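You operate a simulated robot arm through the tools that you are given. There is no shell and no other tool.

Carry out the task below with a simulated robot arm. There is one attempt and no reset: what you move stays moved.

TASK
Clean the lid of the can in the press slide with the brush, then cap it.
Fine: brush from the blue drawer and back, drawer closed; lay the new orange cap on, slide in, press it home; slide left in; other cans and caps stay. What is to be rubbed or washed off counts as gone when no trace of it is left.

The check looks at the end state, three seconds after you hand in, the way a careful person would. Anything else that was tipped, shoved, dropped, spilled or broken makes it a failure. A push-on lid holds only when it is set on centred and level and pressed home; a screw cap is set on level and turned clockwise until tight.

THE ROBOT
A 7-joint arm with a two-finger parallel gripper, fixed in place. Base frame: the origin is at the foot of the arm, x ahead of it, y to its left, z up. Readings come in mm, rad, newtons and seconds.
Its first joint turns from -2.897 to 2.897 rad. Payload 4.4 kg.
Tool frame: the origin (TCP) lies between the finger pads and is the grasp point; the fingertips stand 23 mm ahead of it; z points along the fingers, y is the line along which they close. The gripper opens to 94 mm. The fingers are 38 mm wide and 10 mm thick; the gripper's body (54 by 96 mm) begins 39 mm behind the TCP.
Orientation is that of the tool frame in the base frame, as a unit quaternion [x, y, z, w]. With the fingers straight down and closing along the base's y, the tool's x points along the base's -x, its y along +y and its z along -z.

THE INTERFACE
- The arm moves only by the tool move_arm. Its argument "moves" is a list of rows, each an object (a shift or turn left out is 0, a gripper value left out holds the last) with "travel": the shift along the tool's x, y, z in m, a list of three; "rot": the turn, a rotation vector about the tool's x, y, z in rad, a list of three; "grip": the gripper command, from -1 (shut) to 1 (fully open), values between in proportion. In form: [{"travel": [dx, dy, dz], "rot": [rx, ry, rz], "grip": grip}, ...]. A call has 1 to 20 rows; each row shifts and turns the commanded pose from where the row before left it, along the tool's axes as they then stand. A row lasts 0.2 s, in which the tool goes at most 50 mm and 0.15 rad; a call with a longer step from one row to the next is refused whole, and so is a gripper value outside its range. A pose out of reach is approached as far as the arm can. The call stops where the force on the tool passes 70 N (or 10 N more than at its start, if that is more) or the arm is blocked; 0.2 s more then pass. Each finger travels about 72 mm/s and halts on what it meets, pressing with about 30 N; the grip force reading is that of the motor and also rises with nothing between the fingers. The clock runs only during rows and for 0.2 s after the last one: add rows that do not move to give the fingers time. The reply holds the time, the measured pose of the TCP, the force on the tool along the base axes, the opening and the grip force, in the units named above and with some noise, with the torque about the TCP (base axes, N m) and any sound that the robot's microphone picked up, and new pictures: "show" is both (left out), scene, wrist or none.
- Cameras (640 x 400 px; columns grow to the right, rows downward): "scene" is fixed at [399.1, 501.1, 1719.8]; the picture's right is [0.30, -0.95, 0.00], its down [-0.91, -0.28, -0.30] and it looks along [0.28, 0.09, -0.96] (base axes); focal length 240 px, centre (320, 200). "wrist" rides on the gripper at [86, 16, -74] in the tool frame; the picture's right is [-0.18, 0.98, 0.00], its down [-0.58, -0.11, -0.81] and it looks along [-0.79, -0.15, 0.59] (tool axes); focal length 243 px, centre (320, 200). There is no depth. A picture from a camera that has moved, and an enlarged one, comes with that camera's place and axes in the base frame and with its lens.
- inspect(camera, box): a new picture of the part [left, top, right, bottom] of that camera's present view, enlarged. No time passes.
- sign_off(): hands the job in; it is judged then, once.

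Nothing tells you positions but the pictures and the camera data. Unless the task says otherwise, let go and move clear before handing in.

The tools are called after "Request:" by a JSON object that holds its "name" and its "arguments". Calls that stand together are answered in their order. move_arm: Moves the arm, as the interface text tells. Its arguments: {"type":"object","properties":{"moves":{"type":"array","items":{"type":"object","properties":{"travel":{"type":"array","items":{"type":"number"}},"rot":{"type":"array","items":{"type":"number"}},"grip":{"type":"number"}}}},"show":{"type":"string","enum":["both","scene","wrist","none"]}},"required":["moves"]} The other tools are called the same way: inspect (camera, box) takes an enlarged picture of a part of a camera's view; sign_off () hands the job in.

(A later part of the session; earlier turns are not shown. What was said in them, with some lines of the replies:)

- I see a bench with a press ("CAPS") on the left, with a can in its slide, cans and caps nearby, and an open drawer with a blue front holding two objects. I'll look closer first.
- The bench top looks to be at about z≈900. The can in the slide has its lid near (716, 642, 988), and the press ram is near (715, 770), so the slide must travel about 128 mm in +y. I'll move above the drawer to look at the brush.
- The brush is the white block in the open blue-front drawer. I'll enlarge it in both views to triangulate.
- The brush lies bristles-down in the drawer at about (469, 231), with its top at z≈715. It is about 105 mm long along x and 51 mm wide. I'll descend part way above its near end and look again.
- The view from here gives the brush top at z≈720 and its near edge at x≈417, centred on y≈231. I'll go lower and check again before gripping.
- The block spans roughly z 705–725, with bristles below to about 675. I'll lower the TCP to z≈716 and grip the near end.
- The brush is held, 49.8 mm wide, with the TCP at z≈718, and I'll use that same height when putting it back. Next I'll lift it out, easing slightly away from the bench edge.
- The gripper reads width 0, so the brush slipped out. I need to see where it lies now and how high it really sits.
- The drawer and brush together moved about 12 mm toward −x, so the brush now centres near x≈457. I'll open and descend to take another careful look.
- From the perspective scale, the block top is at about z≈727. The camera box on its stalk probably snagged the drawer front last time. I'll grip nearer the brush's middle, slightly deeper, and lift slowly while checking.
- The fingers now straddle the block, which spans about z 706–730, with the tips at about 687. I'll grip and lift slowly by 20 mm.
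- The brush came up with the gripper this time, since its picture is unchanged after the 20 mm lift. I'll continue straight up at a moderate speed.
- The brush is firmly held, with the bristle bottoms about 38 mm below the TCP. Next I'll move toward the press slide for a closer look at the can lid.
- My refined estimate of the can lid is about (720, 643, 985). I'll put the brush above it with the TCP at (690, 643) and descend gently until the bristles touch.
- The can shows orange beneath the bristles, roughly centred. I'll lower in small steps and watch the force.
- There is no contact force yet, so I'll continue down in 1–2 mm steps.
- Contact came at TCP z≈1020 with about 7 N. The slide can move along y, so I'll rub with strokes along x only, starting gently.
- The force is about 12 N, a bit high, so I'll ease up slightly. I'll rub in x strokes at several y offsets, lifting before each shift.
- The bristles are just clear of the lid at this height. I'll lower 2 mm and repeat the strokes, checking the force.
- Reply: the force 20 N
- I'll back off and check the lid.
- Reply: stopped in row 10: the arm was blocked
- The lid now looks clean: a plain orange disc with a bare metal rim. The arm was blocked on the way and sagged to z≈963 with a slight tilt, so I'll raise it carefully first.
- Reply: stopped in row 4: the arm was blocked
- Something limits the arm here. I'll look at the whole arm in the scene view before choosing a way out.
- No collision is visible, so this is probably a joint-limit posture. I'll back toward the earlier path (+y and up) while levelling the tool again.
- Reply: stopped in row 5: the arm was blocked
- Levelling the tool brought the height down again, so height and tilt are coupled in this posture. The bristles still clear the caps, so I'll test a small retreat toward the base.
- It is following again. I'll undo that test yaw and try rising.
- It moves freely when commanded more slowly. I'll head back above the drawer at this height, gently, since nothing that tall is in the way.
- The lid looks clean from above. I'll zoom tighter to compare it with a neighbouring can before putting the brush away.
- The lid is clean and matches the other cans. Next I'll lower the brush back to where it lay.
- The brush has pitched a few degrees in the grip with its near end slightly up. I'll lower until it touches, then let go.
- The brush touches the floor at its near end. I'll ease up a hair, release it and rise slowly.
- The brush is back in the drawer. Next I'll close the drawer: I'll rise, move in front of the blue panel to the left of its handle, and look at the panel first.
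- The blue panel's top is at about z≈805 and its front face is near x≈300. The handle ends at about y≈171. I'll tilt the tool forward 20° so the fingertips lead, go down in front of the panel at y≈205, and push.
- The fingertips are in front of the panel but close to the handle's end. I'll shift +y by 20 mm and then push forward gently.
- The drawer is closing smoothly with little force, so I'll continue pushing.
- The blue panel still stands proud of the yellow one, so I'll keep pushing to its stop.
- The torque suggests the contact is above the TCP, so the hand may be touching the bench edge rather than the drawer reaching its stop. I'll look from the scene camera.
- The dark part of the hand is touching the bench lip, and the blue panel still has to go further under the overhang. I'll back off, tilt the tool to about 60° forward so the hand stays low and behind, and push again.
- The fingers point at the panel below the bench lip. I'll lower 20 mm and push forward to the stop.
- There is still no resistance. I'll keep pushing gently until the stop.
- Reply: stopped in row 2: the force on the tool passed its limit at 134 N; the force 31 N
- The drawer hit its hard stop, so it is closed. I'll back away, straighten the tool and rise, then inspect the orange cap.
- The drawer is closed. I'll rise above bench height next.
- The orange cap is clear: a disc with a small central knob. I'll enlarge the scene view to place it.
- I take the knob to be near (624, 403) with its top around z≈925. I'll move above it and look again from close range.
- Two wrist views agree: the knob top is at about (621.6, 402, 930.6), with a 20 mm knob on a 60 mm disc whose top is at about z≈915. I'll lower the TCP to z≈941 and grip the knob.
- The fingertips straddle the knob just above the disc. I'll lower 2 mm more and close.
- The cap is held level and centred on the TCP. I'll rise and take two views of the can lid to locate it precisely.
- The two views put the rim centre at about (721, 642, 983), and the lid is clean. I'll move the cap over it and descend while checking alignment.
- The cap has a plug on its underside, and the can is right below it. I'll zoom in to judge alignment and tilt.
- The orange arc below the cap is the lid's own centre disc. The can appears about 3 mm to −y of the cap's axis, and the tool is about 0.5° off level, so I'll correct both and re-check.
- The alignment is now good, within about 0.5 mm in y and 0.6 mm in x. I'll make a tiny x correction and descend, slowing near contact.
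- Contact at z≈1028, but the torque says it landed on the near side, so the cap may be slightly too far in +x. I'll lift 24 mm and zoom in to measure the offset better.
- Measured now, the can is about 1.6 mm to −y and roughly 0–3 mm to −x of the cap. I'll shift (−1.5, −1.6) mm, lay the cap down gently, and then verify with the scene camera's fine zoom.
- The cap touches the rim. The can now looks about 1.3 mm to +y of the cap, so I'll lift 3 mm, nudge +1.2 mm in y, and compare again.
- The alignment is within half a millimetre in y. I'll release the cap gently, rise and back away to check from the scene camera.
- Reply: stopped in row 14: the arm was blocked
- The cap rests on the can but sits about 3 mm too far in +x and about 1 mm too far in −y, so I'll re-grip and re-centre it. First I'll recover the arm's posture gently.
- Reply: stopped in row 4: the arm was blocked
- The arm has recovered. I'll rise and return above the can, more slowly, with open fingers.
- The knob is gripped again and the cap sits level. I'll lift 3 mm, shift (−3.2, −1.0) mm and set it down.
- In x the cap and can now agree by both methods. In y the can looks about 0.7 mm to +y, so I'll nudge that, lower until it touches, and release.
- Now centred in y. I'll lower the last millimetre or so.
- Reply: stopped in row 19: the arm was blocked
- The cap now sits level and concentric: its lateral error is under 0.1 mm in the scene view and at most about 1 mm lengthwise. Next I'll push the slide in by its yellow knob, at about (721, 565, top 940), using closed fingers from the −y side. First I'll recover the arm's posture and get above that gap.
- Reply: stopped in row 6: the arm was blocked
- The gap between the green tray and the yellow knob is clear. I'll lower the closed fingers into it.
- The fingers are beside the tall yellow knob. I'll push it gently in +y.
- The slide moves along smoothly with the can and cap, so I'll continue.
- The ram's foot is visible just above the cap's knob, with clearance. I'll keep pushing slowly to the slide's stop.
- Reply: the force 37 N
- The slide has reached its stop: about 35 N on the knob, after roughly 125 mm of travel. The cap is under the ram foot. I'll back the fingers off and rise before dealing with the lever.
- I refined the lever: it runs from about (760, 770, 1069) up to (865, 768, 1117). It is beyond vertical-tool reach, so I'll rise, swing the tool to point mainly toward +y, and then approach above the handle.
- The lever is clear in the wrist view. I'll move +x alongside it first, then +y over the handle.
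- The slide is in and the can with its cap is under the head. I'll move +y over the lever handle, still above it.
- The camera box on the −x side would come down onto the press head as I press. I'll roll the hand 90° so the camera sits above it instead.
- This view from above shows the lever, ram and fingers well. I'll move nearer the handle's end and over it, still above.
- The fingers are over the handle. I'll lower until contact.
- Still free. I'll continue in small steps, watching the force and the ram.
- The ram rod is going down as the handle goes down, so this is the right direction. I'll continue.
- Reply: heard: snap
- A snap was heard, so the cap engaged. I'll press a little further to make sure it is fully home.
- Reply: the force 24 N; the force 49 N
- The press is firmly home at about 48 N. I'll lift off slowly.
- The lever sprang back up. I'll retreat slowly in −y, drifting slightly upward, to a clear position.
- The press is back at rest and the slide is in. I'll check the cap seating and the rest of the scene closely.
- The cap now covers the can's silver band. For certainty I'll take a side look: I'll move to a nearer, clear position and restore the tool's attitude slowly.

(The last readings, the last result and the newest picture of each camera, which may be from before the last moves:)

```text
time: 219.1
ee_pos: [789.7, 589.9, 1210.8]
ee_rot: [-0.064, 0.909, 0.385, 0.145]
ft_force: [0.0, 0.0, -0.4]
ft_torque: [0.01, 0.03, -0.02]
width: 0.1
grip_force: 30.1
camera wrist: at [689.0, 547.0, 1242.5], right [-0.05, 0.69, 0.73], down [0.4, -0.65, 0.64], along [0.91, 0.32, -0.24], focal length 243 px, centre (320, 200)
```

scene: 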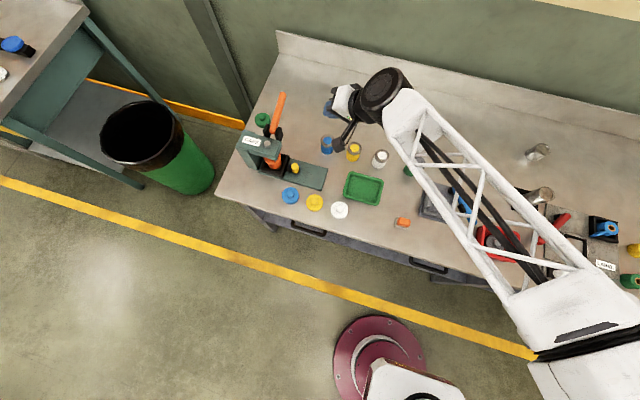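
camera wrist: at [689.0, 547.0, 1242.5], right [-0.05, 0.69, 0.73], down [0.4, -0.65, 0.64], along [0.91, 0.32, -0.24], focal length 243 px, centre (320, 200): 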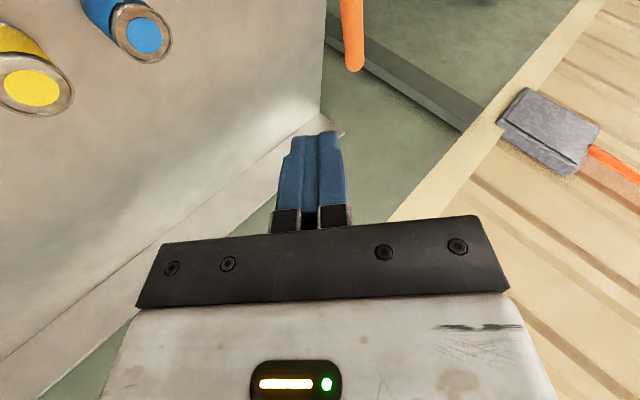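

Request:
{"name": "move_arm", "arguments": {"moves": [{"travel": [0.0067, -0.001, 0.001]}, {"travel": [0.0067, -0.001, 0.001]}, {"travel": [0.0067, -0.001, 0.001]}, {"travel": [0.0067, -0.001, 0.001]}, {"travel": [0.0067, -0.001, 0.001]}, {"travel": [0.0067, -0.001, 0.001]}, {"travel": [0.0067, -0.001, 0.001]}, {"travel": [0.0067, -0.001, 0.001]}, {"travel": [0.0067, -0.001, 0.001]}, {"travel": [0.0067, -0.001, 0.001]}, {"travel": [0.0067, -0.001, 0.001]}, {"travel": [0.0067, -0.001, 0.001]}, {"travel": [0.0067, -0.001, 0.001]}, {"travel": [0.0067, -0.001, 0.001]}, {"travel": [0.0067, -0.001, 0.001]}, {"travel": [0.0067, -0.001, 0.001]}, {"travel": [0.0067, -0.001, 0.001]}, {"travel": [0.0067, -0.001, 0.001]}, {}], "show": "none"}}

Request:
{"name": "move_arm", "arguments": {"moves": [{"travel": [0.0067, -0.001, 0.001]}, {"travel": [0.0067, -0.001, 0.001]}, {"travel": [0.0067, -0.001, 0.001]}, {"travel": [0.0067, -0.001, 0.001]}, {"travel": [0.0067, -0.001, 0.001]}, {"travel": [0.0067, -0.001, 0.001]}, {"travel": [0.0067, -0.001, 0.001]}, {"travel": [0.0067, -0.001, 0.001]}, {"travel": [0.0067, -0.001, 0.001]}, {"travel": [0.0067, -0.001, 0.001]}, {"travel": [0.0067, -0.001, 0.001]}, {"travel": [0.0067, -0.001, 0.001]}, {}], "show": "both"}}

Request:
{"name": "inspect", "arguments": {"camera": "wrist", "box": [270, 10, 450, 130]}}

```text
time: 223.1
ee_pos: [683.4, 589.7, 1147.9]
ee_rot: [-0.063, 0.91, 0.384, 0.144]
ft_force: [-0.4, 0.9, 1.1]
ft_torque: [-0.04, -0.01, -0.01]
width: 0.0
grip_force: 30.6
```

```text
time: 225.9
ee_pos: [612.2, 589.0, 1107.4]
ee_rot: [-0.063, 0.91, 0.384, 0.144]
ft_force: [-0.1, -0.1, -0.9]
ft_torque: [0.0, -0.07, -0.02]
width: 0.1
grip_force: 29.7
camera wrist: at [511.0, 546.7, 1140.0], right [-0.05, 0.69, 0.73], down [0.4, -0.65, 0.64], along [0.91, 0.32, -0.25], focal length 243 px, centre (320, 200)
```

scene: 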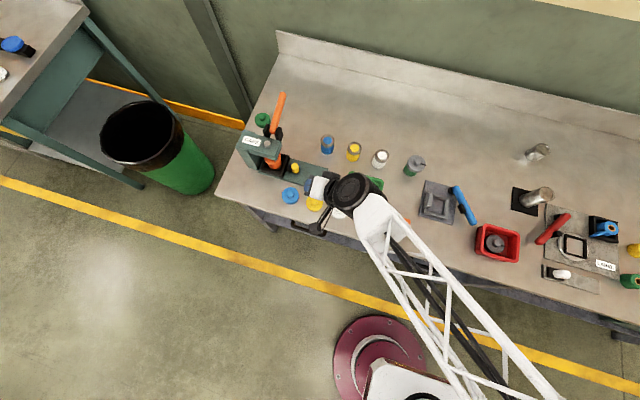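
wrist: 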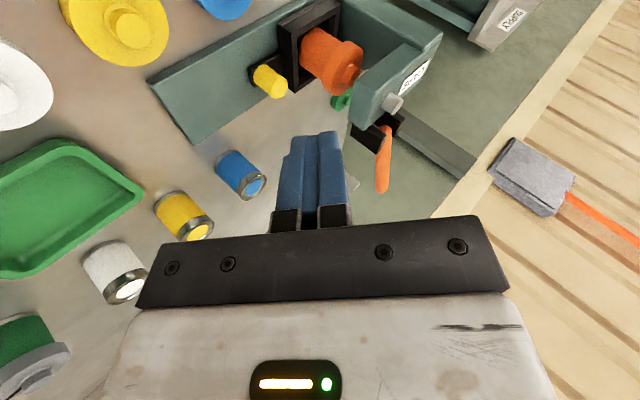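

```text
3.33 times, centred on (360, 70) of wrist
camera zoom: at [511.0, 546.7, 1140.0], right [-0.05, 0.69, 0.73], down [0.4, -0.65, 0.64], along [0.91, 0.32, -0.25], focal length 809 px, centre (187, 633)
```

zoom: 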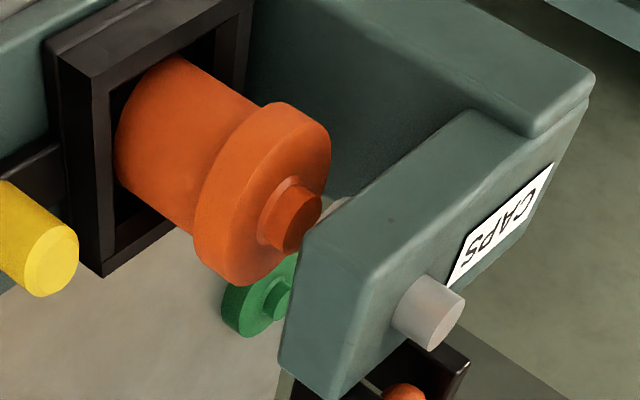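

The side view shows the orange cap seated flush and level on the can, with the silver band fully covered, the ram up and the slide in. The drawer is closed with the brush inside, the other cans and caps are where they were, and the gripper is clear. I'm handing in.

Request:
{"name": "sign_off", "arguments": {}}

```text
The job is handed in.
```

The job is handed in: the lid is clean, the orange cap is pressed on, and the slide is in. I don't have the verdict from the check.

- **Lid:** I brushed it until no trace showed. Zoomed in, it looked the same as the blue and yellow cans' lids.
- **Brush and drawer:** The brush is back in the blue drawer, close to where it lay, and I pushed the drawer to its hard stop. On my first grip the brush slipped and the drawer slid out about 12 mm with the brush in it. Nothing tipped, and the drawer is closed now.
- **Cap:** My first placement was about 3 mm off centre and tilted, so I re-gripped it and set it level before sliding it in. It snapped on under the press, and I pushed further to about 48 N on the lever. A side view afterwards showed it level, with the can's silver band fully covered.
- **Everything else:** The lever sprang back up, the other cans and caps are where they were, and the gripper is empty and clear of the bench.

While closing the drawer, the hand also touched the bench edge lightly, at about 13 N, with no visible effect.
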